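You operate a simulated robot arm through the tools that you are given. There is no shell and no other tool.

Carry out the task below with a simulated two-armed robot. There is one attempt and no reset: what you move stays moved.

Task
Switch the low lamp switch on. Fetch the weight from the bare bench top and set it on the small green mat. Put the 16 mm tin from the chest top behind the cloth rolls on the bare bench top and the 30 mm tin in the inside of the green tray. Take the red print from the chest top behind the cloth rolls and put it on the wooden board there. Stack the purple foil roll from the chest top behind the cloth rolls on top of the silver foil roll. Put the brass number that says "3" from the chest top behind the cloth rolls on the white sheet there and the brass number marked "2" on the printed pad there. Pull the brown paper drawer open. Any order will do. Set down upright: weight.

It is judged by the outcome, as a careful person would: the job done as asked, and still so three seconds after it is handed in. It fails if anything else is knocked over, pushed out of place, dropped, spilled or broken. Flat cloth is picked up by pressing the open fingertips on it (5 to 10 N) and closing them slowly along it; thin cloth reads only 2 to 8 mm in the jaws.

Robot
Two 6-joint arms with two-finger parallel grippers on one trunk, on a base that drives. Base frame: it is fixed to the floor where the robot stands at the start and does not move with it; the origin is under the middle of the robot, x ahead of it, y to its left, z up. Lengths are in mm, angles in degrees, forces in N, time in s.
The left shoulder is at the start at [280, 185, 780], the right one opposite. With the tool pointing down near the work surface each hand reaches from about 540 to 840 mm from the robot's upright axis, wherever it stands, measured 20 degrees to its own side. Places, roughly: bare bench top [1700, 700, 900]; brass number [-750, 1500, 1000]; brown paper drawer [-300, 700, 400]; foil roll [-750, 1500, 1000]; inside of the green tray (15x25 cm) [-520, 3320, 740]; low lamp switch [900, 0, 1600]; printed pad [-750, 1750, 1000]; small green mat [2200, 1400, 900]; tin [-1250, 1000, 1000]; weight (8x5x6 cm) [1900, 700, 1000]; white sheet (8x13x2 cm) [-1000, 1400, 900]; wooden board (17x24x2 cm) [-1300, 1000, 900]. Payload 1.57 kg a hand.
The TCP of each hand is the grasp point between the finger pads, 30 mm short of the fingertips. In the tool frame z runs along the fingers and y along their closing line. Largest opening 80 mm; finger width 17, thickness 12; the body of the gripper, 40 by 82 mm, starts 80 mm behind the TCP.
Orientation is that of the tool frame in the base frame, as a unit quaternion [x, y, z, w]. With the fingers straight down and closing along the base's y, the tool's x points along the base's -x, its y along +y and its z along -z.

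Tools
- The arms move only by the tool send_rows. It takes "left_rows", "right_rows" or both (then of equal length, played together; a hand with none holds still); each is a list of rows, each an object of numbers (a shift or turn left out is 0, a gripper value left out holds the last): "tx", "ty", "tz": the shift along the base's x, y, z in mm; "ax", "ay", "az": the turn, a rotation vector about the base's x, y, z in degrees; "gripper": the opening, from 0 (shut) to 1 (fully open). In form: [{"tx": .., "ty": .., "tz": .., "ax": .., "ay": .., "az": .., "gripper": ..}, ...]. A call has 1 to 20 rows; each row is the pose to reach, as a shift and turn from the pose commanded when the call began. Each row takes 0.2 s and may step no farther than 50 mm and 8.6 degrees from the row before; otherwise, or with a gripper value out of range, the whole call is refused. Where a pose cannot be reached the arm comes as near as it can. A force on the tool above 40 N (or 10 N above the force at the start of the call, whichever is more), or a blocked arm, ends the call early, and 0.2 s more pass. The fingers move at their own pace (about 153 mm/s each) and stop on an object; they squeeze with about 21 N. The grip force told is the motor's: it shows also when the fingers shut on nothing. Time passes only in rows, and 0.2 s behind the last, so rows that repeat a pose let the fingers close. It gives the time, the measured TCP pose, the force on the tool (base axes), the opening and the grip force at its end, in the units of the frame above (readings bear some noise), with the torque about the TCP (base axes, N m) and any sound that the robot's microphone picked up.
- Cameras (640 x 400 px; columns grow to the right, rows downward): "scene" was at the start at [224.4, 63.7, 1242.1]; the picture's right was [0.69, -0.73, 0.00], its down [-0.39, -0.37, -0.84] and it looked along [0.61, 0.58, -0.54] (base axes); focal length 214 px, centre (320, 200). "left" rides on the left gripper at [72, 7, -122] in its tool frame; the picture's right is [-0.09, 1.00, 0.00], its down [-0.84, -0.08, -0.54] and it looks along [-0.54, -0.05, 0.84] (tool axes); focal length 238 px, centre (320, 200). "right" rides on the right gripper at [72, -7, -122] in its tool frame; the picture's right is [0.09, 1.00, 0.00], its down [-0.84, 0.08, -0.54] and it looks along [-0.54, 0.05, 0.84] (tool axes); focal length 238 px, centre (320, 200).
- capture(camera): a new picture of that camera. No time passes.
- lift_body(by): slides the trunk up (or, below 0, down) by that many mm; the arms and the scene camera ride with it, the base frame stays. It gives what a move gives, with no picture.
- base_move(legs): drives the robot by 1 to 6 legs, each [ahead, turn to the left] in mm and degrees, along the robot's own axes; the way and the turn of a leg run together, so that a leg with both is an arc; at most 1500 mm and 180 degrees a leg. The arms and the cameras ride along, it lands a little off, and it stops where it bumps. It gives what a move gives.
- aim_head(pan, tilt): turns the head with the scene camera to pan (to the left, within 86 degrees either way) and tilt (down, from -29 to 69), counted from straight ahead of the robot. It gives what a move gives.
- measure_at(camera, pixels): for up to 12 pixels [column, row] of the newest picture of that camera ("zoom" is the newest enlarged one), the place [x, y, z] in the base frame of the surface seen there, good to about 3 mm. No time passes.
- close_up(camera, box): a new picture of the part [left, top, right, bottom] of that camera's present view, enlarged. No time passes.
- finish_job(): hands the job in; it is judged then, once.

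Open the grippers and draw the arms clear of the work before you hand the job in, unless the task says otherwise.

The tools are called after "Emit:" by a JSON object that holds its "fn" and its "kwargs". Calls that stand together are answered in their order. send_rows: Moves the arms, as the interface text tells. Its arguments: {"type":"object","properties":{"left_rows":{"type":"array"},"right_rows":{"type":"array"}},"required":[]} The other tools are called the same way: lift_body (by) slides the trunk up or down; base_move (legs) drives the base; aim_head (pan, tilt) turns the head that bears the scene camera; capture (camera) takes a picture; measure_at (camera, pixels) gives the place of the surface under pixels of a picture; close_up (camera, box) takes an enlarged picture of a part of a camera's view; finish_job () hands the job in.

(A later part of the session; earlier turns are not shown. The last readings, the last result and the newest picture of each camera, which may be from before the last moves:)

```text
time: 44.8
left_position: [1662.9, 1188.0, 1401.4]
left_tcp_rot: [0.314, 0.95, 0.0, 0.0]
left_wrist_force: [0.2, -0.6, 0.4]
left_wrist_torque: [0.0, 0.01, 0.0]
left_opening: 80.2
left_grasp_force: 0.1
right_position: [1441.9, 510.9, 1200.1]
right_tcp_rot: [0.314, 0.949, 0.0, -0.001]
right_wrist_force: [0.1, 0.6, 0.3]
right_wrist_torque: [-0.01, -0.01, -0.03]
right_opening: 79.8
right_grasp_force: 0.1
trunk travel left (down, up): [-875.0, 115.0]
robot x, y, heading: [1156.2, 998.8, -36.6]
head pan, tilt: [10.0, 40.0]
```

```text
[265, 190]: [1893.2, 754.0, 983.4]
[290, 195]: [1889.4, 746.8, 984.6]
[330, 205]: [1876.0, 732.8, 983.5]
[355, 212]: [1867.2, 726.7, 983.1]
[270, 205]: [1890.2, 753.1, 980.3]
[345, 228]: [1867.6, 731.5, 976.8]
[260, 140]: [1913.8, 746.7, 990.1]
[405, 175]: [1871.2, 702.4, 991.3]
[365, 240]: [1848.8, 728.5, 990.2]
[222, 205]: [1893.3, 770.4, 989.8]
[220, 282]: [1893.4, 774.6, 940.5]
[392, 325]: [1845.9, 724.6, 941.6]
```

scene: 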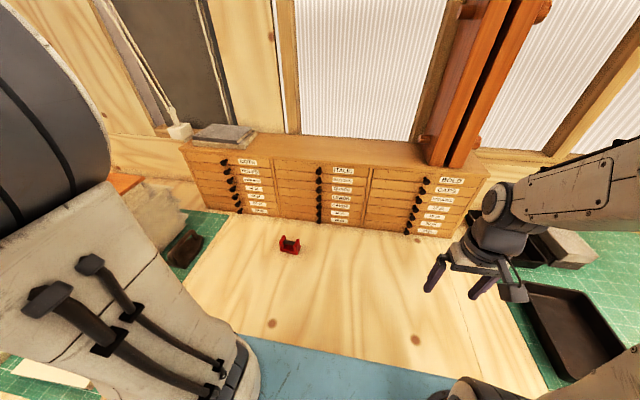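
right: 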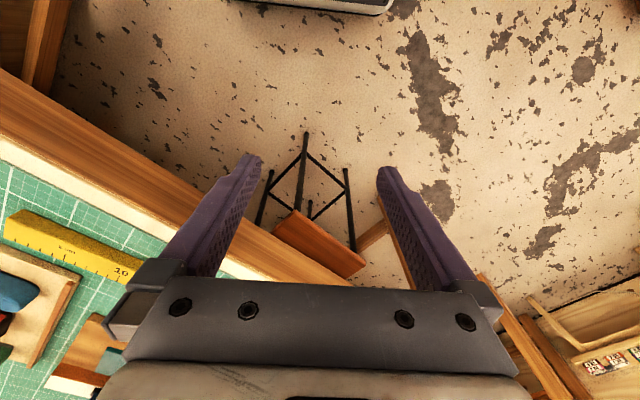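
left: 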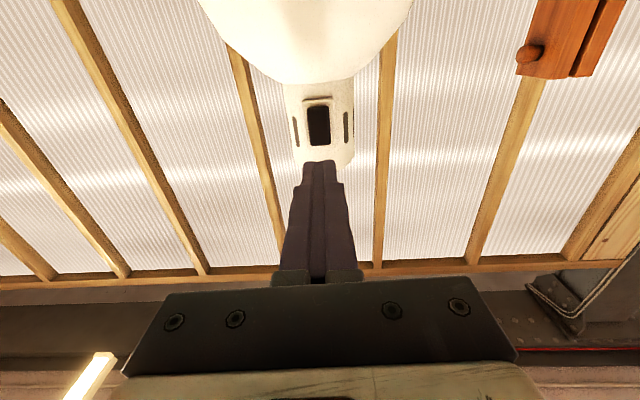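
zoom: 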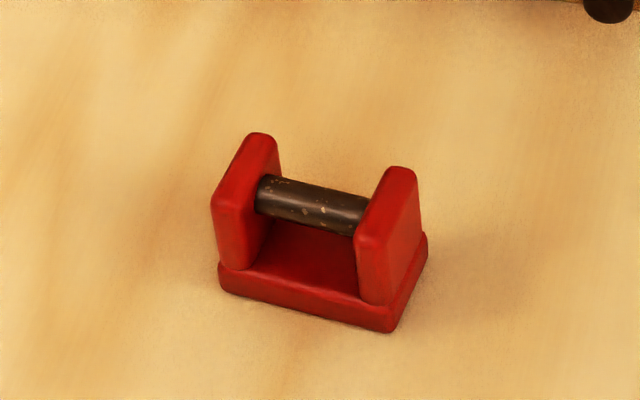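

Bar runs at ~46.5° with centre ≈[1882,737,977]; I'll straddle it with fingers closing across it. First I raise the right hand, then lower the trunk 300.

Emit:
{"fn": "send_rows", "kwargs": {"right_rows": [{"tz": 40}, {"tz": 80}, {"tz": 120}, {"tz": 160}, {"tz": 200}, {"tz": 220}]}}

Emit:
{"fn": "lift_body", "kwargs": {"by": -300}}

Emit:
{"fn": "send_rows", "kwargs": {"left_rows": [{"tx": 10, "ty": -20, "tz": 10, "az": 8}, {"tx": 25, "ty": -55, "tz": 20, "az": 16}, {"tx": 40, "ty": -95, "tz": 20, "az": 24}, {"tx": 60, "ty": -135, "tz": 20, "az": 32}, {"tx": 80, "ty": -175, "tz": 20, "az": 40}, {"tx": 100, "ty": -215, "tz": 20, "az": 48}, {"tx": 120, "ty": -255, "tz": 20, "az": 56}, {"tx": 140, "ty": -295, "tz": 20, "az": 64}, {"tx": 160, "ty": -335, "tz": 20, "az": 72}, {"tx": 180, "ty": -375, "tz": 20, "az": 80}, {"tx": 200, "ty": -415, "tz": 20, "az": 80}, {"tx": 219, "ty": -451, "tz": 20, "az": 80}, {"tx": 219, "ty": -451, "tz": 0, "az": 80}]}}

Emit:
{"fn": "capture", "kwargs": {"camera": "left"}}

Emit:
{"fn": "capture", "kwargs": {"camera": "scene"}}

```text
time: 46.2
left_position: [1662.6, 1189.0, 1401.6]
left_tcp_rot: [0.313, 0.95, 0.0, 0.0]
left_wrist_force: [0.3, 0.6, 0.5]
left_wrist_torque: [0.01, 0.02, -0.01]
left_opening: 79.9
left_grasp_force: 0.1
right_position: [1440.0, 510.8, 1422.7]
right_tcp_rot: [0.314, 0.949, 0.0, -0.001]
right_wrist_force: [0.7, 0.4, 0.0]
right_wrist_torque: [0.02, 0.0, 0.01]
right_opening: 79.8
right_grasp_force: 0.1
trunk travel left (down, up): [-875.0, 115.0]
robot x, y, heading: [1157.0, 1000.9, -36.6]
head pan, tilt: [10.0, 40.0]
```

```text
time: 48.8
left_position: [1698.5, 1167.1, 1111.6]
left_tcp_rot: [0.34, 0.94, 0.008, -0.027]
left_wrist_force: [0.5, 0.6, -0.8]
left_wrist_torque: [-0.02, 0.02, 0.04]
left_opening: 79.8
left_grasp_force: 0.1
right_position: [1537.6, 453.1, 1200.8]
right_tcp_rot: [0.311, 0.944, -0.046, 0.097]
right_wrist_force: [0.1, 0.2, 1.3]
right_wrist_torque: [0.01, -0.01, -0.01]
right_opening: 80.1
right_grasp_force: 0.0
trunk travel left (down, up): [-608.0, 382.0]
robot x, y, heading: [1243.9, 937.7, -36.3]
head pan, tilt: [10.0, 40.0]
stopped: the arm was blocked; the commanded pose is now the measured one
```

```text
time: 49.1
left_position: [1746.9, 1138.9, 1071.7]
left_tcp_rot: [0.336, 0.939, 0.022, -0.07]
left_wrist_force: [-0.1, -0.3, 0.4]
left_wrist_torque: [0.0, -0.02, 0.02]
left_opening: 79.7
left_grasp_force: 0.0
right_position: [1601.1, 410.2, 1192.5]
right_tcp_rot: [0.309, 0.939, -0.063, 0.138]
right_wrist_force: [-0.5, 0.1, 1.1]
right_wrist_torque: [-0.02, -0.01, 0.0]
right_opening: 79.9
right_grasp_force: 0.0
trunk travel left (down, up): [-608.0, 382.0]
robot x, y, heading: [1222.0, 942.8, -36.1]
head pan, tilt: [10.0, 40.0]
stopped in row 1 (left hand): the arm was blocked; the commanded pose is now the measured one
```

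```text
taken
```

left: 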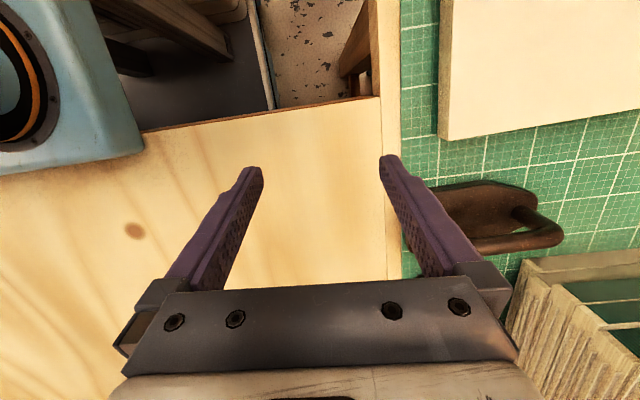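

```text
taken
```

scene: 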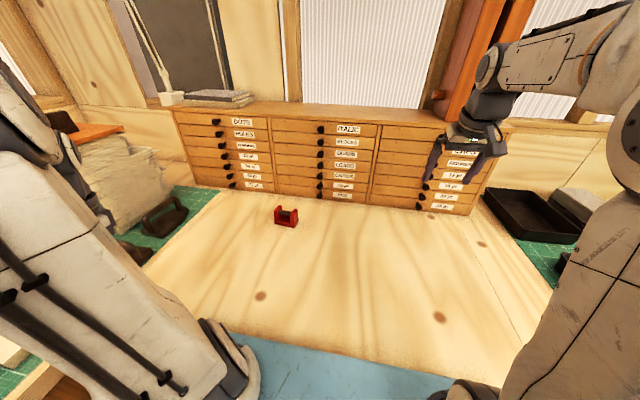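

The readings show the robot's forward carriage met the bench while lowering and the body tipped (tool tilt ~16°). I raise the trunk straight back to relieve it.

Emit:
{"fn": "lift_body", "kwargs": {"by": 270}}

Emit:
{"fn": "capture", "kwargs": {"camera": "scene"}}

Emit:
{"fn": "capture", "kwargs": {"camera": "left"}}

```text
time: 49.4
left_position: [1799.3, 1108.2, 1040.2]
left_tcp_rot: [0.354, 0.93, 0.045, -0.088]
left_wrist_force: [-0.8, -0.5, 0.0]
left_wrist_torque: [-0.01, -0.05, -0.02]
left_opening: 80.0
left_grasp_force: 0.1
right_position: [1655.5, 372.3, 1179.3]
right_tcp_rot: [0.309, 0.934, -0.075, 0.164]
right_wrist_force: [-0.2, 0.0, 1.0]
right_wrist_torque: [0.03, 0.03, 0.01]
right_opening: 80.0
right_grasp_force: 0.2
trunk travel left (down, up): [-628.0, 362.0]
robot x, y, heading: [1219.6, 947.5, -36.1]
head pan, tilt: [10.0, 40.0]
stopped: the arm was blocked; the commanded pose is now the measured one
```

```text
taken
```

scene: 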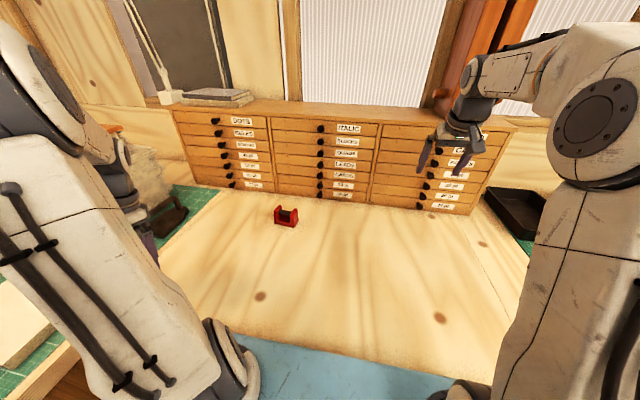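

```text
taken
```

left: 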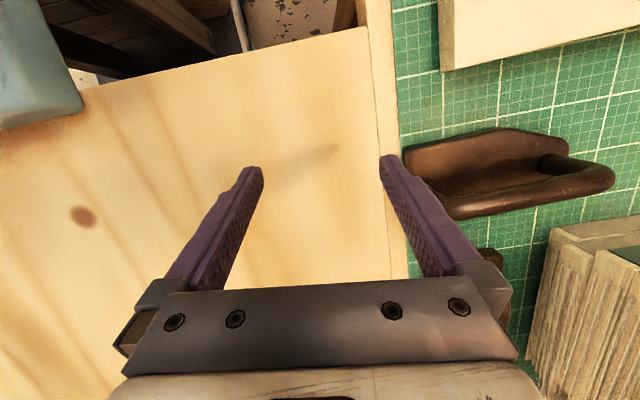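

The background shows the body upright but the base shifted forward and the arms sagging. I measure the blue part and arm parts to understand what is touching.

Emit:
{"fn": "measure_at", "kwargs": {"camera": "scene", "pixels": [[310, 360], [380, 385], [280, 380], [240, 380], [220, 330], [286, 218], [450, 390], [300, 330], [480, 370], [150, 330], [560, 130], [60, 360]]}}

Emit:
{"fn": "measure_at", "kwargs": {"camera": "left", "pixels": [[30, 70], [70, 110], [10, 30], [100, 50], [200, 65], [450, 180], [560, 180], [250, 180], [390, 170], [150, 150], [240, 20], [320, 15]]}}

Emit:
{"fn": "capture", "kwargs": {"camera": "right"}}

```text
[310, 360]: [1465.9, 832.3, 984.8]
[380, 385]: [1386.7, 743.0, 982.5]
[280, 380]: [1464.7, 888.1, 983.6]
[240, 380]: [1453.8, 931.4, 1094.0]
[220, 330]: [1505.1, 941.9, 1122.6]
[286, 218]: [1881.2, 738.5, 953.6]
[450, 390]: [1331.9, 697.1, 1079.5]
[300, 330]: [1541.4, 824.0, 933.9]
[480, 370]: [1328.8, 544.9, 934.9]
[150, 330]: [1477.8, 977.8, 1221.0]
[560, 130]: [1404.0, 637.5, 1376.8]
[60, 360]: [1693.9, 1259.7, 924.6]
```

```text
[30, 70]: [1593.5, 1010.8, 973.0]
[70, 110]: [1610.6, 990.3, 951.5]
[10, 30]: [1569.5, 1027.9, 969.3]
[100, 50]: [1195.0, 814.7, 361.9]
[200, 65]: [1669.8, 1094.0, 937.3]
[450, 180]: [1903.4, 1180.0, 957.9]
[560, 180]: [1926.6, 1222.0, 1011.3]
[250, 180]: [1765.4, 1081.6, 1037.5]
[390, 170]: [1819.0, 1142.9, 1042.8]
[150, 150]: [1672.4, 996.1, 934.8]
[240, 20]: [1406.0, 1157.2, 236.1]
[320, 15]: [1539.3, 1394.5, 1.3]
```

```text
taken
```

right: 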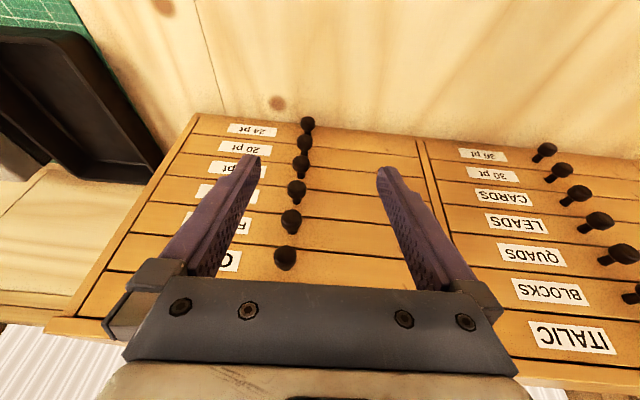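

The carriage's blue cross-bar (z≈951–984) rests on the bench top, and the hands keep creeping forward. I command both hands gently up and back to see if they obey.

Emit:
{"fn": "send_rows", "kwargs": {"left_rows": [{"tx": -16, "ty": 12, "tz": 25}, {"tx": -32, "ty": 24, "tz": 50}, {"tx": -48, "ty": 36, "tz": 75}], "right_rows": [{"tx": -16, "ty": 12, "tz": 20}, {"tx": -32, "ty": 24, "tz": 40}, {"tx": -48, "ty": 36, "tz": 60}]}}

Emit:
{"fn": "capture", "kwargs": {"camera": "scene"}}

```text
time: 49.7
left_position: [1846.4, 1073.0, 1024.5]
left_tcp_rot: [0.366, 0.924, 0.069, -0.092]
left_wrist_force: [0.8, 0.3, 1.5]
left_wrist_torque: [-0.04, 0.0, 0.03]
left_opening: 79.9
left_grasp_force: 0.0
right_position: [1695.2, 346.8, 1170.4]
right_tcp_rot: [0.307, 0.931, -0.083, 0.18]
right_wrist_force: [-0.5, 0.4, 3.3]
right_wrist_torque: [0.03, 0.04, 0.02]
right_opening: 80.2
right_grasp_force: 0.0
trunk travel left (down, up): [-628.0, 362.0]
robot x, y, heading: [1223.4, 945.8, -36.0]
head pan, tilt: [10.0, 40.0]
stopped in row 1 (left hand): the arm was blocked; the commanded pose is now the measured one
```

```text
taken
```

scene: 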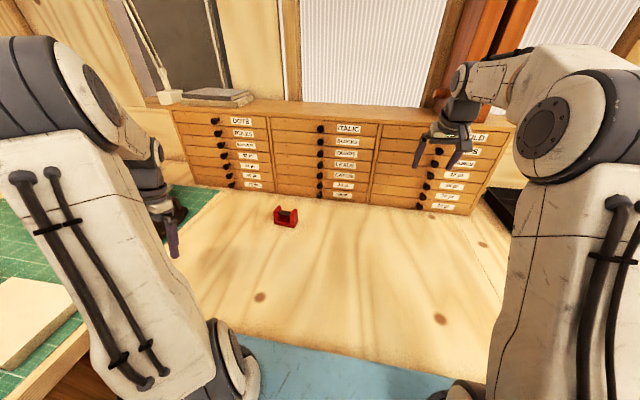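

The forward creep is slowing. I send plain hold rows to let the arms settle.

Emit:
{"fn": "send_rows", "kwargs": {"left_rows": [{"tz": 0}, {"tz": 0}], "right_rows": [{"tz": 0}, {"tz": 0}]}}

Emit:
{"fn": "capture", "kwargs": {"camera": "scene"}}

```text
time: 50.1
left_position: [1900.9, 1024.9, 1004.9]
left_tcp_rot: [0.365, 0.922, 0.099, -0.085]
left_wrist_force: [0.4, 0.5, 0.6]
left_wrist_torque: [0.0, -0.03, 0.02]
left_opening: 80.0
left_grasp_force: 0.0
right_position: [1727.2, 324.1, 1143.8]
right_tcp_rot: [0.307, 0.932, -0.082, 0.175]
right_wrist_force: [0.4, 0.4, 1.9]
right_wrist_torque: [0.03, 0.03, 0.0]
right_opening: 79.9
right_grasp_force: 0.1
trunk travel left (down, up): [-628.0, 362.0]
robot x, y, heading: [1222.9, 949.9, -36.0]
head pan, tilt: [10.0, 40.0]
stopped in row 1 (left hand): the arm was blocked; the commanded pose is now the measured one
```

```text
taken
```

scene: 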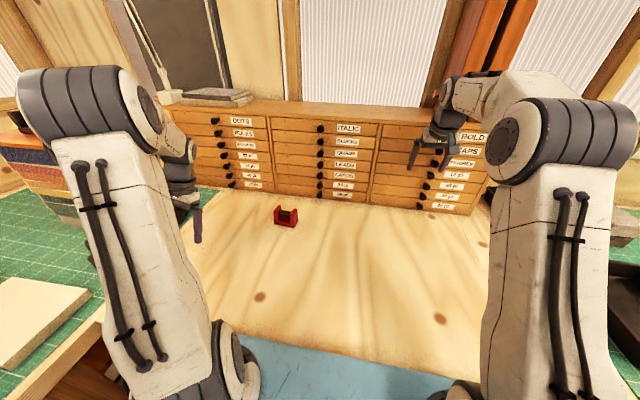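

Both hands creep along the robot's heading, which suggests the base was displaced from its held position. I back the base off the bench to free the carriage.

Emit:
{"fn": "base_move", "kwargs": {"legs": [[-200, 0]]}}

Emit:
{"fn": "capture", "kwargs": {"camera": "scene"}}

Emit:
{"fn": "capture", "kwargs": {"camera": "left"}}

```text
time: 50.8
left_position: [1942.8, 964.1, 971.3]
left_tcp_rot: [0.358, 0.915, 0.137, -0.126]
left_wrist_force: [-34.0, 31.1, 144.1]
left_wrist_torque: [-2.35, 5.19, -1.67]
left_opening: 61.3
left_grasp_force: 0.1
right_position: [1740.6, 312.1, 1067.8]
right_tcp_rot: [0.316, 0.942, -0.057, 0.097]
right_wrist_force: [-92.8, 70.6, 35.3]
right_wrist_torque: [-7.84, -8.68, -3.17]
right_opening: 80.2
right_grasp_force: 0.0
trunk travel left (down, up): [-628.0, 362.0]
robot x, y, heading: [1217.8, 951.6, -36.0]
head pan, tilt: [10.0, 40.0]
stopped in leg 1: the robot was blocked; the commanded pose is now the measured one
```

```text
taken
```

scene: 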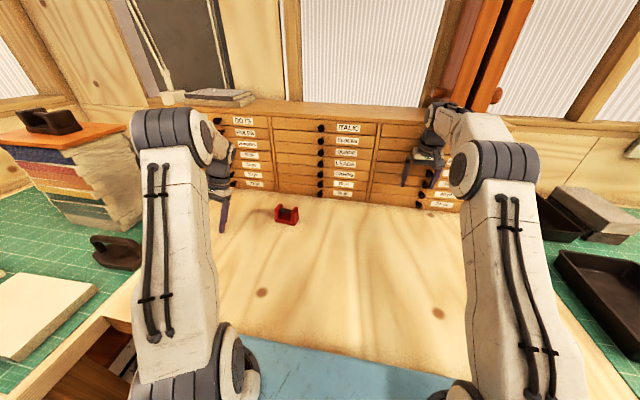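

```text
taken
```

left: 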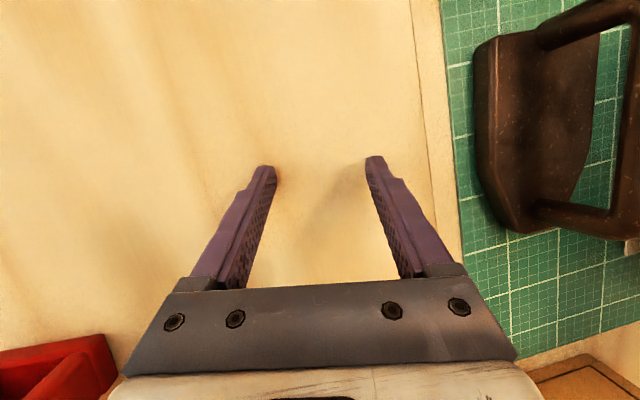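

The hands now rest: left on the bench (144 N), right against the drawer cabinet. The base command was re-synchronised with its measured place, so I try lifting both hands slightly.

Emit:
{"fn": "send_rows", "kwargs": {"left_rows": [{"tx": -8, "ty": 6, "tz": 10}, {"tx": -16, "ty": 12, "tz": 25}, {"tx": -24, "ty": 18, "tz": 45}], "right_rows": [{"tx": -12, "ty": 9, "tz": 5}, {"tx": -24, "ty": 18, "tz": 15}, {"tx": -40, "ty": 30, "tz": 35}]}}

Emit:
{"fn": "capture", "kwargs": {"camera": "scene"}}

```text
time: 51.1
left_position: [1939.4, 944.4, 969.9]
left_tcp_rot: [0.358, 0.903, 0.161, -0.173]
left_wrist_force: [-15.2, 29.0, 161.7]
left_wrist_torque: [-1.5, 4.49, -0.93]
left_opening: 46.1
left_grasp_force: 0.0
right_position: [1737.6, 315.8, 1061.8]
right_tcp_rot: [0.309, 0.946, -0.055, 0.076]
right_wrist_force: [-41.5, 24.2, 154.0]
right_wrist_torque: [-5.94, -2.67, -1.53]
right_opening: 79.8
right_grasp_force: 0.0
trunk travel left (down, up): [-628.0, 362.0]
robot x, y, heading: [1212.9, 951.8, -36.1]
head pan, tilt: [10.0, 40.0]
stopped in row 1 (left hand): the arm was blocked; the commanded pose is now the measured one
```

```text
taken
```

scene: 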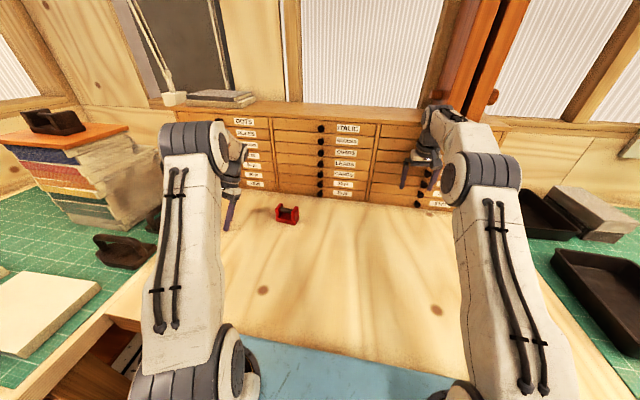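

Both arms are still resting limp on the bench. I try raising the trunk again, which earlier did gain 20 mm, to free the carriage.

Emit:
{"fn": "lift_body", "kwargs": {"by": 100}}

Emit:
{"fn": "capture", "kwargs": {"camera": "scene"}}

```text
time: 51.5
left_position: [1935.4, 929.5, 968.5]
left_tcp_rot: [0.358, 0.888, 0.177, -0.228]
left_wrist_force: [-6.9, 20.5, 148.9]
left_wrist_torque: [-1.37, 4.45, -0.33]
left_opening: 49.9
left_grasp_force: 0.0
right_position: [1730.6, 318.9, 1061.8]
right_tcp_rot: [0.309, 0.949, -0.05, 0.042]
right_wrist_force: [-52.3, 38.1, 155.8]
right_wrist_torque: [-8.18, -4.67, -2.1]
right_opening: 80.1
right_grasp_force: 0.0
trunk travel left (down, up): [-635.0, 355.0]
robot x, y, heading: [1210.8, 958.6, -35.8]
head pan, tilt: [10.0, 40.0]
stopped: the arm was blocked; the commanded pose is now the measured one
```

```text
taken
```

scene: 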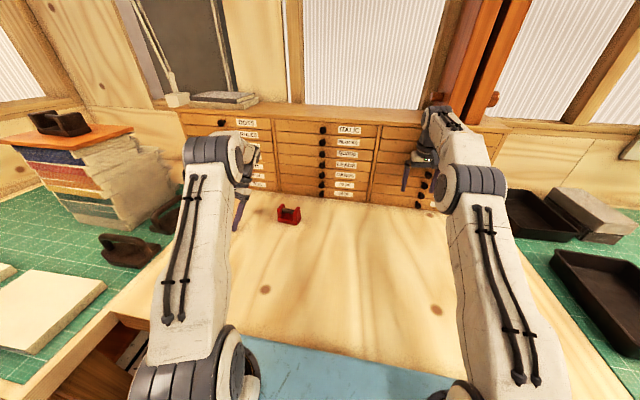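

The arms lean in but the hands are now supported. I try a pure hold to see whether the controller still reports a block.

Emit:
{"fn": "send_rows", "kwargs": {"left_rows": [{"tz": 0}, {"tz": 0}, {"tz": 0}, {"tz": 0}]}}

Emit:
{"fn": "capture", "kwargs": {"camera": "scene"}}

```text
time: 51.8
left_position: [1925.7, 913.7, 966.7]
left_tcp_rot: [0.359, 0.861, 0.194, -0.305]
left_wrist_force: [14.8, 4.0, 157.4]
left_wrist_torque: [-1.41, 4.49, -0.61]
left_opening: 51.4
left_grasp_force: 0.1
right_position: [1726.0, 322.1, 1062.0]
right_tcp_rot: [0.31, 0.949, -0.046, 0.015]
right_wrist_force: [-67.5, 54.2, 159.0]
right_wrist_torque: [-10.83, -7.3, -2.53]
right_opening: 80.0
right_grasp_force: 0.1
trunk travel left (down, up): [-635.0, 355.0]
robot x, y, heading: [1207.7, 958.0, -36.1]
head pan, tilt: [10.0, 40.0]
stopped in row 1 (left hand): the arm was blocked; the commanded pose is now the measured one
```

```text
taken
```

scene: 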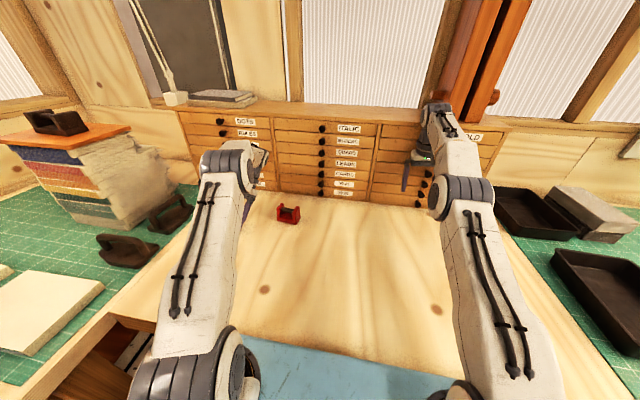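

Still drifting. I try a stronger upward command on both hands at the full 50 mm per row.

Emit:
{"fn": "send_rows", "kwargs": {"left_rows": [{"tz": 50}, {"tz": 100}, {"tz": 150}], "right_rows": [{"tz": 50}, {"tz": 100}, {"tz": 150}]}}

Emit:
{"fn": "capture", "kwargs": {"camera": "scene"}}

```text
time: 52.1
left_position: [1912.3, 902.1, 962.5]
left_tcp_rot: [0.372, 0.835, 0.201, -0.353]
left_wrist_force: [34.1, -9.6, 112.7]
left_wrist_torque: [-1.06, 2.73, 2.0]
left_opening: 55.5
left_grasp_force: 0.1
right_position: [1736.4, 315.0, 1061.4]
right_tcp_rot: [0.32, 0.943, -0.064, 0.068]
right_wrist_force: [-53.2, 89.2, 167.4]
right_wrist_torque: [-11.23, -2.72, -2.98]
right_opening: 80.0
right_grasp_force: 0.1
right hand out of reach, approached as far as the arm can: row 1
trunk travel left (down, up): [-635.0, 355.0]
robot x, y, heading: [1200.2, 962.4, -36.7]
head pan, tilt: [10.0, 40.0]
stopped in row 1 (left hand): the arm was blocked; the commanded pose is now the measured one
```

```text
taken
```

scene: 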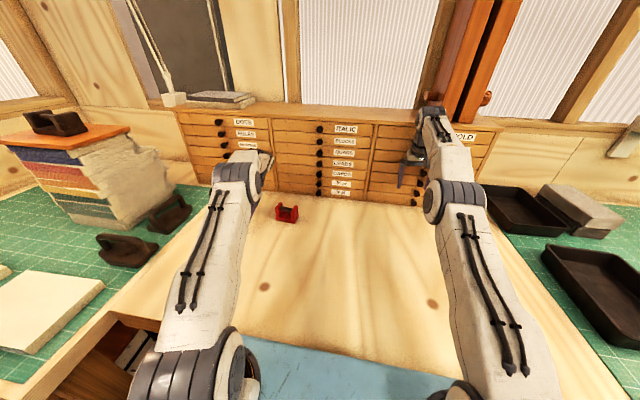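

The right hand is at its reach limit, and the base is being pushed back. I drive the base back again to take the arms off the bench.

Emit:
{"fn": "base_move", "kwargs": {"legs": [[-150, 0]]}}

Emit:
{"fn": "capture", "kwargs": {"camera": "scene"}}

Emit:
{"fn": "capture", "kwargs": {"camera": "left"}}

```text
time: 52.8
left_position: [1898.6, 889.4, 958.2]
left_tcp_rot: [0.442, 0.764, 0.238, -0.405]
left_wrist_force: [47.5, -38.9, 225.7]
left_wrist_torque: [-0.68, 7.34, 4.55]
left_opening: 61.0
left_grasp_force: 0.1
right_position: [1746.7, 306.7, 1061.9]
right_tcp_rot: [0.302, 0.937, -0.096, 0.15]
right_wrist_force: [-8.4, 46.5, 170.8]
right_wrist_torque: [-5.12, 9.64, 1.65]
right_opening: 80.1
right_grasp_force: 0.0
trunk travel left (down, up): [-635.0, 355.0]
robot x, y, heading: [1184.3, 981.1, -38.2]
head pan, tilt: [10.0, 40.0]
stopped in leg 1: the force on the tool passed its limit at 144 N (the readings are from after the stop); the commanded pose is now the measured one
```

```text
taken
```

scene: 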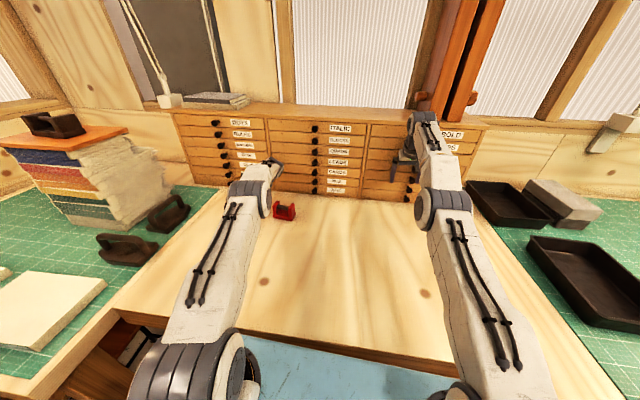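

```text
taken
```

left: 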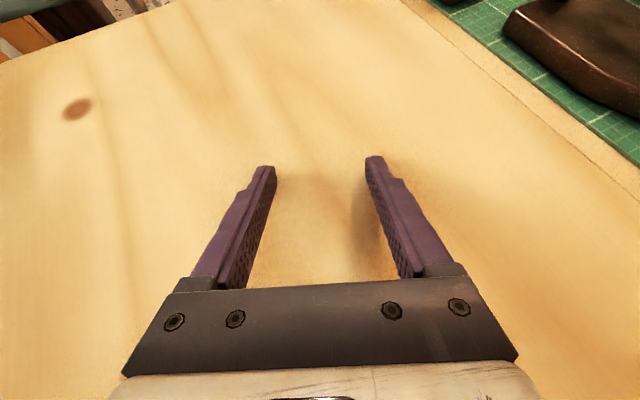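

The base is backing off now ([1184,981]) with the bench clear of objects behind the hands. I continue backing.

Emit:
{"fn": "base_move", "kwargs": {"legs": [[-150, 0]]}}

Emit:
{"fn": "capture", "kwargs": {"camera": "scene"}}

```text
time: 53.6
left_position: [1916.2, 895.5, 955.0]
left_tcp_rot: [0.516, 0.659, 0.34, -0.427]
left_wrist_force: [38.7, -26.1, 145.5]
left_wrist_torque: [1.86, 4.23, 2.34]
left_opening: 54.6
left_grasp_force: 0.1
right_position: [1743.6, 310.4, 1064.0]
right_tcp_rot: [0.293, 0.926, -0.11, 0.212]
right_wrist_force: [-76.2, 115.7, 167.6]
right_wrist_torque: [-1.06, 15.09, -3.78]
right_opening: 79.8
right_grasp_force: 0.1
trunk travel left (down, up): [-635.0, 355.0]
robot x, y, heading: [1168.9, 998.2, -41.8]
head pan, tilt: [10.0, 40.0]
stopped in leg 1: the force on the tool passed its limit at 209 N (the readings are from after the stop); the commanded pose is now the measured one
```

```text
taken
```

scene: 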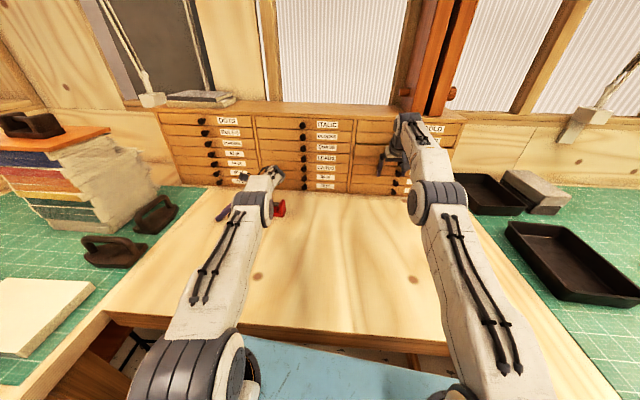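

The carriage now looks clear of the bench edge. I try lifting the trunk again.

Emit:
{"fn": "lift_body", "kwargs": {"by": 150}}

Emit:
{"fn": "capture", "kwargs": {"camera": "scene"}}

```text
time: 54.0
left_position: [1912.2, 901.1, 952.7]
left_tcp_rot: [0.535, 0.604, 0.386, -0.448]
left_wrist_force: [55.7, 0.2, 74.0]
left_wrist_torque: [2.12, -3.74, -1.29]
left_opening: 80.1
left_grasp_force: 0.6
right_position: [1741.5, 308.9, 1062.7]
right_tcp_rot: [0.291, 0.916, -0.114, 0.253]
right_wrist_force: [-144.3, 149.6, 171.9]
right_wrist_torque: [-1.62, 1.47, -2.48]
right_opening: 77.4
right_grasp_force: 0.1
trunk travel left (down, up): [-642.0, 348.0]
robot x, y, heading: [1163.2, 1008.9, -43.1]
head pan, tilt: [10.0, 40.0]
stopped: the arm was blocked; the commanded pose is now the measured one
```

```text
taken
```

scene: 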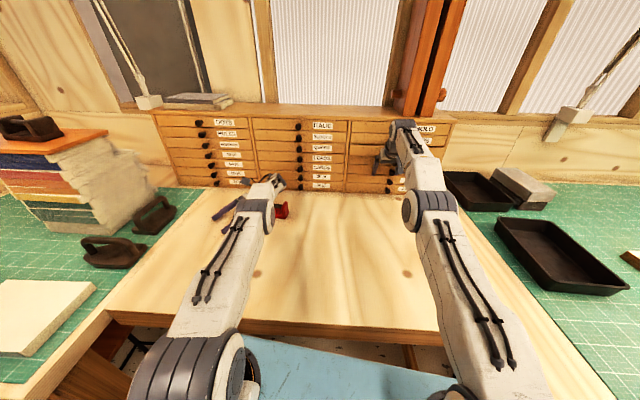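

I use a head turn as a way to let time pass without an arm command, to see whether the arms hold.

Emit:
{"fn": "aim_head", "kwargs": {"pan": 0, "tilt": 40}}

Emit:
{"fn": "capture", "kwargs": {"camera": "scene"}}

```text
time: 54.7
left_position: [1929.1, 894.7, 951.4]
left_tcp_rot: [0.523, 0.607, 0.385, -0.458]
left_wrist_force: [-118.7, 69.1, 210.6]
left_wrist_torque: [-8.17, -3.93, -3.99]
left_opening: 54.0
left_grasp_force: 0.1
right_position: [1740.0, 313.5, 989.9]
right_tcp_rot: [0.283, 0.942, -0.079, 0.161]
right_wrist_force: [-4.1, 3.6, 0.1]
right_wrist_torque: [-0.34, -0.23, -0.04]
right_opening: 80.0
right_grasp_force: 0.0
trunk travel left (down, up): [-642.0, 348.0]
robot x, y, heading: [1168.9, 1003.3, -42.3]
head pan, tilt: [0.0, 40.0]
```

```text
taken
```

scene: 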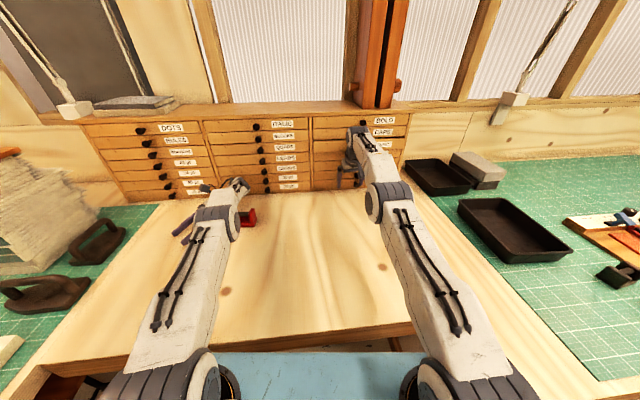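

The right hand is now free of force (z 990); only the left still presses. I let a little more time pass to check whether the pose holds.

Emit:
{"fn": "aim_head", "kwargs": {"pan": 5, "tilt": 42}}

Emit:
{"fn": "capture", "kwargs": {"camera": "scene"}}

Emit:
{"fn": "capture", "kwargs": {"camera": "left"}}

Emit:
{"fn": "capture", "kwargs": {"camera": "right"}}

```text
time: 55.3
left_position: [1927.0, 892.0, 950.9]
left_tcp_rot: [0.525, 0.605, 0.391, -0.454]
left_wrist_force: [-106.2, 75.8, 201.2]
left_wrist_torque: [-7.16, -3.93, -3.18]
left_opening: 59.5
left_grasp_force: 0.0
right_position: [1743.7, 304.8, 989.6]
right_tcp_rot: [0.298, 0.935, -0.082, 0.176]
right_wrist_force: [-34.8, 65.8, -59.4]
right_wrist_torque: [0.14, 1.15, -2.15]
right_opening: 70.6
right_grasp_force: 0.1
trunk travel left (down, up): [-642.0, 348.0]
robot x, y, heading: [1168.1, 1008.4, -42.0]
head pan, tilt: [5.0, 42.0]
```

```text
taken
```

scene: 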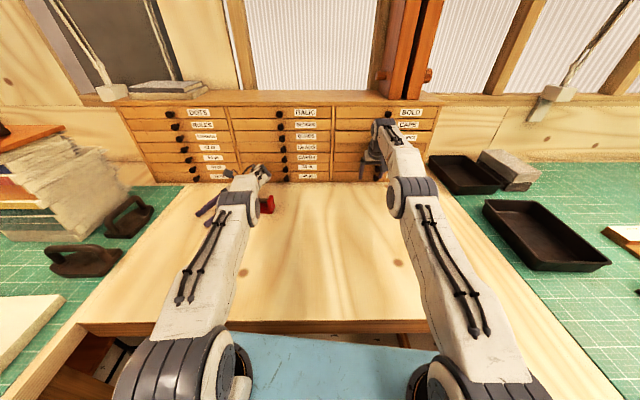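

```text
taken
```

left: 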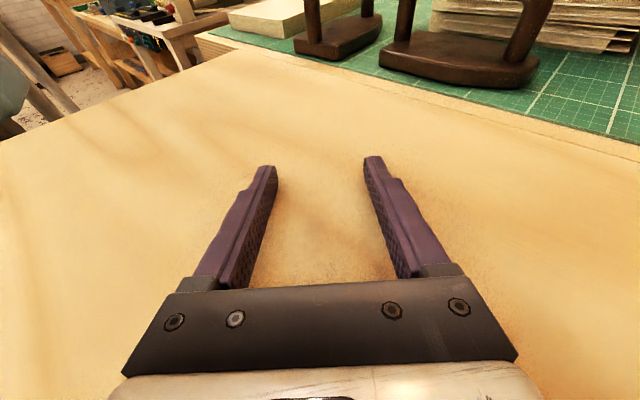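

```text
taken
```

right: 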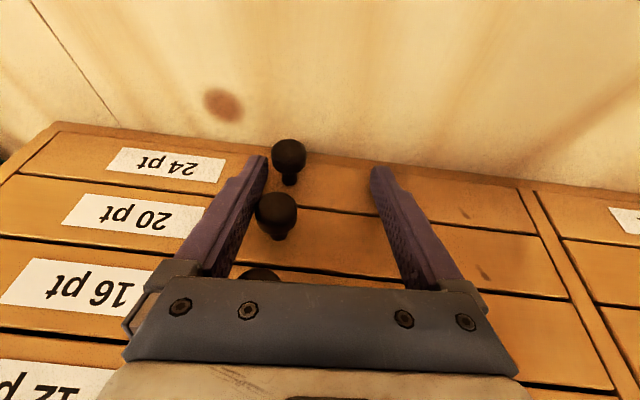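

The poses now hold. The right hand seems caught below a drawer knob and left presses the bench; I ease the right hand straight back and the left up.

Emit:
{"fn": "send_rows", "kwargs": {"left_rows": [{"tx": -7, "ty": 6, "tz": 10}, {"tx": -14, "ty": 12, "tz": 20}, {"tx": -21, "ty": 18, "tz": 30}], "right_rows": [{"tx": -20, "ty": 16}, {"tx": -40, "ty": 32}, {"tx": -60, "ty": 48}]}}

Emit:
{"fn": "capture", "kwargs": {"camera": "scene"}}

```text
time: 55.7
left_position: [1929.1, 893.5, 958.4]
left_tcp_rot: [0.541, 0.561, 0.419, -0.466]
left_wrist_force: [60.3, -24.0, 110.2]
left_wrist_torque: [-9.99, -3.73, 4.69]
left_opening: 80.0
left_grasp_force: 0.0
right_position: [1741.6, 305.4, 997.9]
right_tcp_rot: [0.299, 0.932, -0.089, 0.186]
right_wrist_force: [-88.9, 100.9, 142.2]
right_wrist_torque: [-2.37, 6.13, -6.37]
right_opening: 74.5
right_grasp_force: 0.0
right hand out of reach, approached as far as the arm can: row 1
trunk travel left (down, up): [-642.0, 348.0]
robot x, y, heading: [1163.8, 1010.2, -42.1]
head pan, tilt: [5.0, 42.0]
stopped in row 1 (left hand): the arm was blocked; the commanded pose is now the measured one
```

```text
taken
```

scene: 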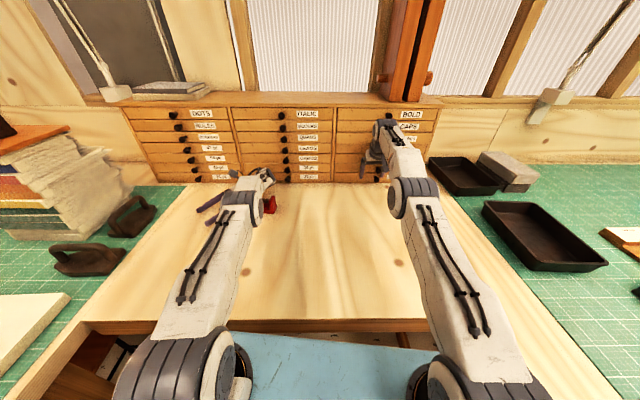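

The right hand is overstretched (~910 mm from the axis). I pull only the right hand back toward the robot.

Emit:
{"fn": "send_rows", "kwargs": {"right_rows": [{"tx": -30, "ty": 37, "tz": 5}, {"tx": -60, "ty": 74, "tz": 10}, {"tx": -90, "ty": 111, "tz": 20}, {"tx": -110, "ty": 135, "tz": 30}]}}

Emit:
{"fn": "capture", "kwargs": {"camera": "scene"}}

```text
time: 56.0
left_position: [1935.4, 891.3, 967.7]
left_tcp_rot: [0.551, 0.507, 0.46, -0.477]
left_wrist_force: [40.6, -21.1, 81.8]
left_wrist_torque: [-7.67, -2.38, 3.17]
left_opening: 80.0
left_grasp_force: 0.1
right_position: [1744.3, 306.8, 967.2]
right_tcp_rot: [0.299, 0.928, -0.083, 0.207]
right_wrist_force: [-39.1, 74.4, 172.3]
right_wrist_torque: [4.76, 0.55, 2.95]
right_opening: 77.7
right_grasp_force: 0.1
right hand out of reach, approached as far as the arm can: row 1
trunk travel left (down, up): [-642.0, 348.0]
robot x, y, heading: [1161.1, 1011.9, -42.4]
head pan, tilt: [5.0, 42.0]
stopped in row 1 (left hand): the force on the tool passed its limit at 293 N (the readings are from after the stop); the commanded pose is now the measured one
```

```text
taken
```

scene: 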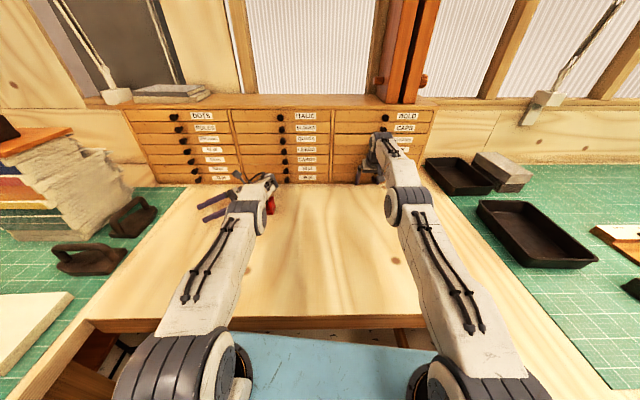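

Left fingers now point sideways and its wrist is close to the weight. I zoom to see the clearance.

Emit:
{"fn": "close_up", "kwargs": {"camera": "scene", "box": [180, 130, 308, 210]}}

Emit:
{"fn": "measure_at", "kwargs": {"camera": "zoom", "pixels": [[455, 380], [450, 300], [470, 250], [420, 260], [320, 310], [420, 380], [450, 345], [330, 220], [120, 370], [400, 300], [300, 380], [210, 350]]}}

Emit:
{"fn": "close_up", "kwargs": {"camera": "scene", "box": [324, 110, 452, 190]}}

Emit:
{"fn": "measure_at", "kwargs": {"camera": "zoom", "pixels": [[300, 150], [250, 200], [230, 300], [200, 330], [330, 250], [400, 350], [180, 370], [380, 150]]}}

```text
5.00 times, centred on (244, 170) of scene
```

zoom: 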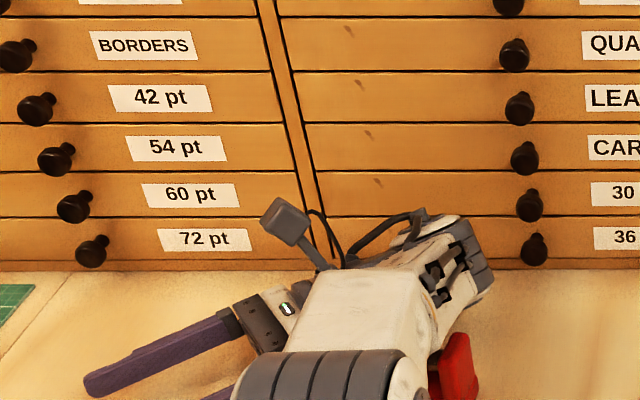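

```text
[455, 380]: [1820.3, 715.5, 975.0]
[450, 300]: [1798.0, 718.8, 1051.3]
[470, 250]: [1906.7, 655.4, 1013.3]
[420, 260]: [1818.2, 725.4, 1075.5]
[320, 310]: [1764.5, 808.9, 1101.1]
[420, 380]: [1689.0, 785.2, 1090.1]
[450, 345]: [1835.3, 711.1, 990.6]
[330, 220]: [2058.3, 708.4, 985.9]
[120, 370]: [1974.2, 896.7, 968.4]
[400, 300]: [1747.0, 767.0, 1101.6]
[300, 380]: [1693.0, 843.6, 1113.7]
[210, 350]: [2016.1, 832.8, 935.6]
```

```text
5.00 times, centred on (388, 150) of scene
```

zoom: 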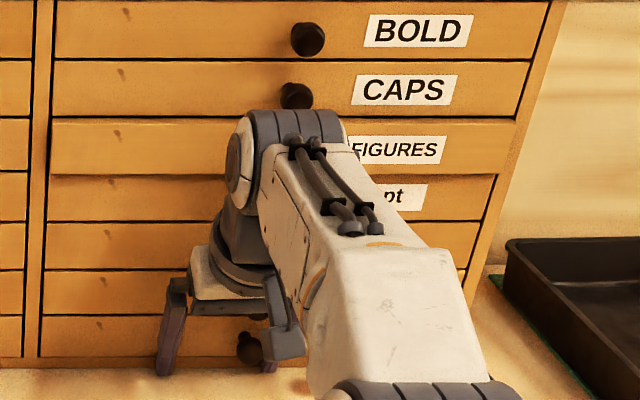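

```text
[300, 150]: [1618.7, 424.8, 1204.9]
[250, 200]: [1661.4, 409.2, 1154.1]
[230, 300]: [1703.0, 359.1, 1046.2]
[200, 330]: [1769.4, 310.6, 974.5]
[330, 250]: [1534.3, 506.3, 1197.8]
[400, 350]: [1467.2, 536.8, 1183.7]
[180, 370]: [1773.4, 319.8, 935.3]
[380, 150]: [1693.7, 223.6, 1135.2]
```

The left wrist's end is behind the weight, so dragging back would pull it; raising is right. I nudge the trunk up repeatedly.

Emit:
{"fn": "lift_body", "kwargs": {"by": 60}}

Emit:
{"fn": "lift_body", "kwargs": {"by": 60}}

Emit:
{"fn": "lift_body", "kwargs": {"by": 60}}

Emit:
{"fn": "capture", "kwargs": {"camera": "scene"}}

```text
time: 56.2
left_position: [1933.4, 892.5, 986.2]
left_tcp_rot: [0.545, 0.46, 0.496, -0.496]
left_wrist_force: [-0.5, -0.5, 0.5]
left_wrist_torque: [0.01, -0.02, -0.08]
left_opening: 79.9
left_grasp_force: 0.0
right_position: [1743.3, 306.3, 964.9]
right_tcp_rot: [0.296, 0.922, -0.084, 0.236]
right_wrist_force: [-98.9, 86.5, 159.5]
right_wrist_torque: [6.71, -1.38, 5.69]
right_opening: 75.5
right_grasp_force: 0.2
trunk travel left (down, up): [-646.0, 344.0]
robot x, y, heading: [1161.7, 1016.4, -43.1]
head pan, tilt: [5.0, 42.0]
stopped: the force on the tool passed its limit at 109 N (the readings are from after the stop); the commanded pose is now the measured one
```

```text
time: 56.6
left_position: [1918.4, 892.6, 1004.3]
left_tcp_rot: [0.537, 0.414, 0.534, -0.505]
left_wrist_force: [-1.6, 0.4, -1.3]
left_wrist_torque: [0.11, -0.01, -0.23]
left_opening: 79.9
left_grasp_force: 0.0
right_position: [1736.9, 305.8, 964.4]
right_tcp_rot: [0.296, 0.899, -0.102, 0.306]
right_wrist_force: [-6.1, 28.8, 138.5]
right_wrist_torque: [3.88, -4.31, 3.95]
right_opening: 80.1
right_grasp_force: 0.0
trunk travel left (down, up): [-654.0, 336.0]
robot x, y, heading: [1145.6, 1040.8, -44.5]
head pan, tilt: [5.0, 42.0]
stopped: the arm was blocked; the commanded pose is now the measured one
```

```text
time: 56.9
left_position: [1919.5, 895.8, 1018.8]
left_tcp_rot: [0.521, 0.372, 0.568, -0.517]
left_wrist_force: [-1.6, 1.9, -0.7]
left_wrist_torque: [0.06, 0.03, -0.18]
left_opening: 80.0
left_grasp_force: 0.1
right_position: [1737.1, 304.3, 963.4]
right_tcp_rot: [0.292, 0.891, -0.109, 0.331]
right_wrist_force: [23.4, -10.3, 75.2]
right_wrist_torque: [1.44, -3.18, -0.05]
right_opening: 74.3
right_grasp_force: 0.1
trunk travel left (down, up): [-660.0, 330.0]
robot x, y, heading: [1137.0, 1053.2, -44.9]
head pan, tilt: [5.0, 42.0]
stopped: the force on the tool passed its limit at 221 N (the readings are from after the stop); the commanded pose is now the measured one
```

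```text
taken
```

scene: 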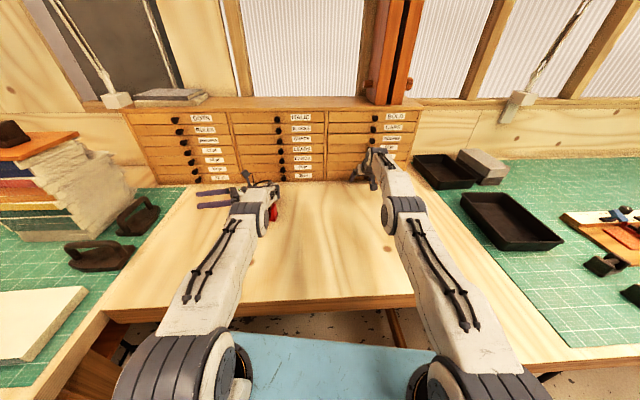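

Trunk is rising and the left hand is free of force. I check the weight's position near the left wrist.

Emit:
{"fn": "close_up", "kwargs": {"camera": "scene", "box": [180, 160, 308, 240]}}

Emit:
{"fn": "measure_at", "kwargs": {"camera": "zoom", "pixels": [[470, 265], [460, 235], [475, 245], [440, 260], [465, 190], [490, 150], [460, 280], [400, 330]]}}

```text
5.00 times, centred on (244, 200) of scene
```

zoom: 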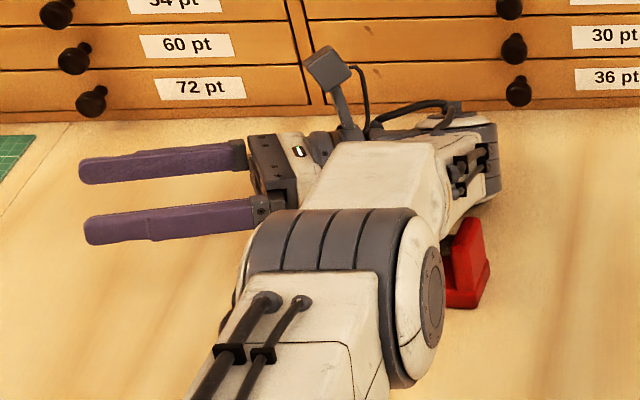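

```text
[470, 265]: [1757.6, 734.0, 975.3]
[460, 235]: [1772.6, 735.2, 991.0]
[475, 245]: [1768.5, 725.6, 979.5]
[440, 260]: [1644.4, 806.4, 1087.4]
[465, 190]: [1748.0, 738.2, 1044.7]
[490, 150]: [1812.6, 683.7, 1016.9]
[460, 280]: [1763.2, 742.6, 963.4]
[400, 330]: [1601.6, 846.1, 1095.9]
```

The weight has been dragged ~75 mm but stands upright. I let a little time pass with a head turn to see if the free left hand holds its pose.

Emit:
{"fn": "aim_head", "kwargs": {"pan": 12, "tilt": 45}}

Emit:
{"fn": "aim_head", "kwargs": {"pan": 10, "tilt": 44}}

Emit:
{"fn": "capture", "kwargs": {"camera": "scene"}}

```text
time: 57.5
left_position: [1920.7, 896.0, 1018.6]
left_tcp_rot: [0.521, 0.371, 0.568, -0.518]
left_wrist_force: [1.0, 0.3, 0.2]
left_wrist_torque: [0.01, 0.02, 0.0]
left_opening: 80.1
left_grasp_force: 0.0
right_position: [1734.9, 303.9, 962.0]
right_tcp_rot: [0.294, 0.892, -0.11, 0.326]
right_wrist_force: [-88.3, 78.9, 164.0]
right_wrist_torque: [4.26, -1.61, 2.85]
right_opening: 79.6
right_grasp_force: 0.1
trunk travel left (down, up): [-660.0, 330.0]
robot x, y, heading: [1135.5, 1052.8, -44.6]
head pan, tilt: [12.0, 45.0]
```

```text
time: 58.2
left_position: [1921.0, 895.4, 1017.1]
left_tcp_rot: [0.523, 0.372, 0.567, -0.516]
left_wrist_force: [-0.4, -0.1, -0.3]
left_wrist_torque: [-0.03, -0.03, 0.01]
left_opening: 79.9
left_grasp_force: 0.0
right_position: [1735.7, 302.3, 964.0]
right_tcp_rot: [0.293, 0.893, -0.109, 0.325]
right_wrist_force: [-104.2, 90.4, 170.3]
right_wrist_torque: [5.32, -1.79, 4.59]
right_opening: 79.7
right_grasp_force: 0.0
trunk travel left (down, up): [-660.0, 330.0]
robot x, y, heading: [1140.9, 1049.6, -44.4]
head pan, tilt: [10.0, 44.0]
```

```text
taken
```

scene: 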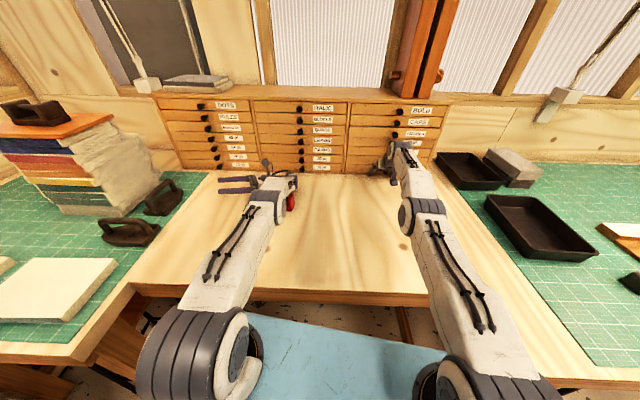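

Now both arms hold steadily. I command only the left hand gently up, in small rows.

Emit:
{"fn": "send_rows", "kwargs": {"left_rows": [{"tz": 3}, {"tz": 8}, {"tz": 15}, {"tz": 22}, {"tz": 30}]}}

Emit:
{"fn": "capture", "kwargs": {"camera": "scene"}}

```text
time: 59.1
left_position: [1921.7, 886.7, 1033.4]
left_tcp_rot: [0.511, 0.32, 0.599, -0.527]
left_wrist_force: [-1.6, -0.1, 0.2]
left_wrist_torque: [0.06, 0.04, -0.08]
left_opening: 80.2
left_grasp_force: 0.1
left hand out of reach, approached as far as the arm can: row 1, 2, 3, 4
right_position: [1731.9, 300.6, 961.3]
right_tcp_rot: [0.287, 0.882, -0.115, 0.354]
right_wrist_force: [-76.2, 76.3, 154.7]
right_wrist_torque: [6.31, -1.49, 10.96]
right_opening: 72.8
right_grasp_force: 0.0
trunk travel left (down, up): [-660.0, 330.0]
robot x, y, heading: [1139.9, 1059.3, -45.4]
head pan, tilt: [10.0, 44.0]
stopped in row 4 (right hand): the force on the tool passed its limit at 244 N (the readings are from after the stop); the commanded pose is now the measured one
```

```text
taken
```

scene: 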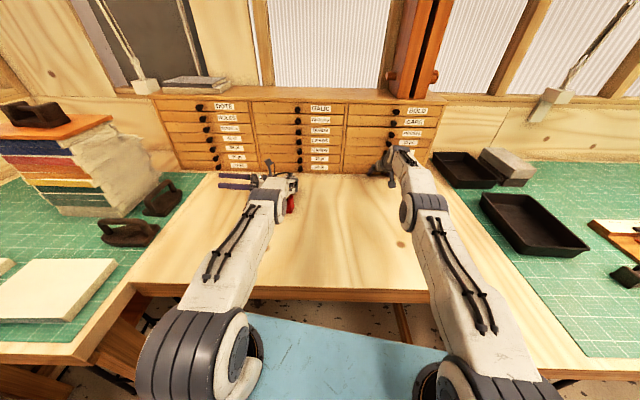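

The left hand is free and obeying slowly; the right presses the cabinet. I ease the right hand back toward its shoulder in small rows.

Emit:
{"fn": "send_rows", "kwargs": {"right_rows": [{"tx": -8, "ty": 6, "tz": 2}, {"tx": -16, "ty": 12, "tz": 4}, {"tx": -24, "ty": 18, "tz": 8}, {"tx": -36, "ty": 28, "tz": 14}, {"tx": -48, "ty": 38, "tz": 20}]}}

Emit:
{"fn": "capture", "kwargs": {"camera": "scene"}}

Emit:
{"fn": "capture", "kwargs": {"camera": "right"}}

```text
time: 59.4
left_position: [1928.2, 880.1, 1050.3]
left_tcp_rot: [0.504, 0.279, 0.634, -0.516]
left_wrist_force: [0.8, 1.6, -0.8]
left_wrist_torque: [0.09, -0.02, 0.03]
left_opening: 80.0
left_grasp_force: 0.1
right_position: [1730.6, 302.9, 961.0]
right_tcp_rot: [0.29, 0.862, -0.134, 0.395]
right_wrist_force: [17.5, 1.4, 106.9]
right_wrist_torque: [-1.0, -2.67, 3.67]
right_opening: 73.4
right_grasp_force: 0.2
right hand out of reach, approached as far as the arm can: row 1
trunk travel left (down, up): [-660.0, 330.0]
robot x, y, heading: [1125.9, 1081.6, -46.2]
head pan, tilt: [10.0, 44.0]
stopped in row 1 (right hand): the force on the tool passed its limit at 225 N (the readings are from after the stop); the commanded pose is now the measured one
```

```text
taken
```

scene: 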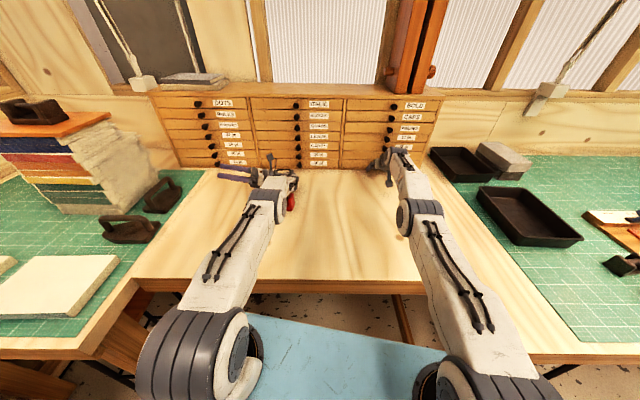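

```text
taken
```

right: 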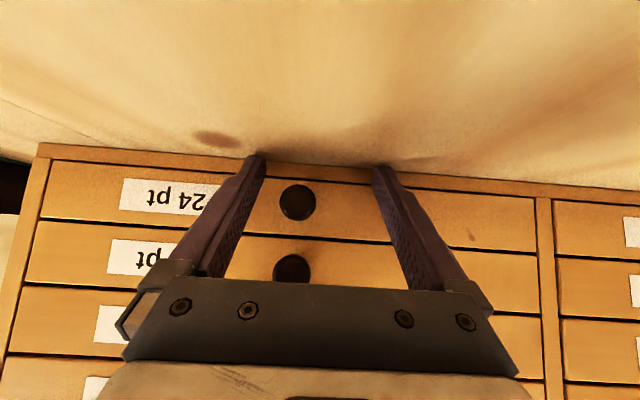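

Each stop lets the stretched arms push the base back. I check where the weight is now relative to the bench edge (V≈675).

Emit:
{"fn": "close_up", "kwargs": {"camera": "scene", "box": [210, 140, 338, 220]}}

Emit:
{"fn": "measure_at", "kwargs": {"camera": "zoom", "pixels": [[405, 305], [400, 340], [420, 310], [395, 290], [400, 250], [380, 200], [430, 180], [320, 250], [290, 330], [100, 150], [350, 330], [375, 350]]}}

```text
5.00 times, centred on (274, 180) of scene
```

zoom: 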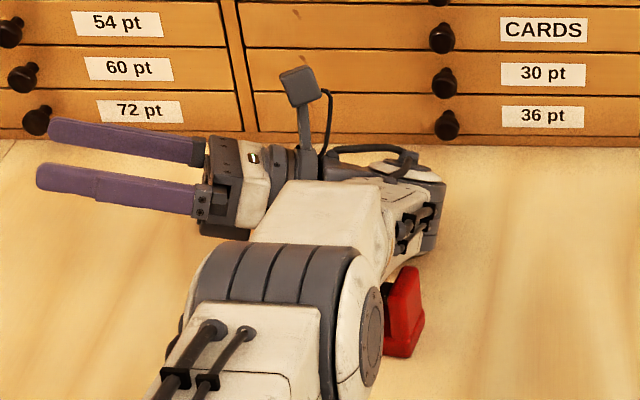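

```text
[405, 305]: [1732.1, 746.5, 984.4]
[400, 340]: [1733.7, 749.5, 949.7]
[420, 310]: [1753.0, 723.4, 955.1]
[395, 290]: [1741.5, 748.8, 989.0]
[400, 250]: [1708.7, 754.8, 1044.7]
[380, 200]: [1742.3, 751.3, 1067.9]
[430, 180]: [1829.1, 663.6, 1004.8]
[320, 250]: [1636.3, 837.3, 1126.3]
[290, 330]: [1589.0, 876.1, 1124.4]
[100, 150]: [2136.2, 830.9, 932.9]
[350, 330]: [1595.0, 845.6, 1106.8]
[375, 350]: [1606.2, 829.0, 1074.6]
```

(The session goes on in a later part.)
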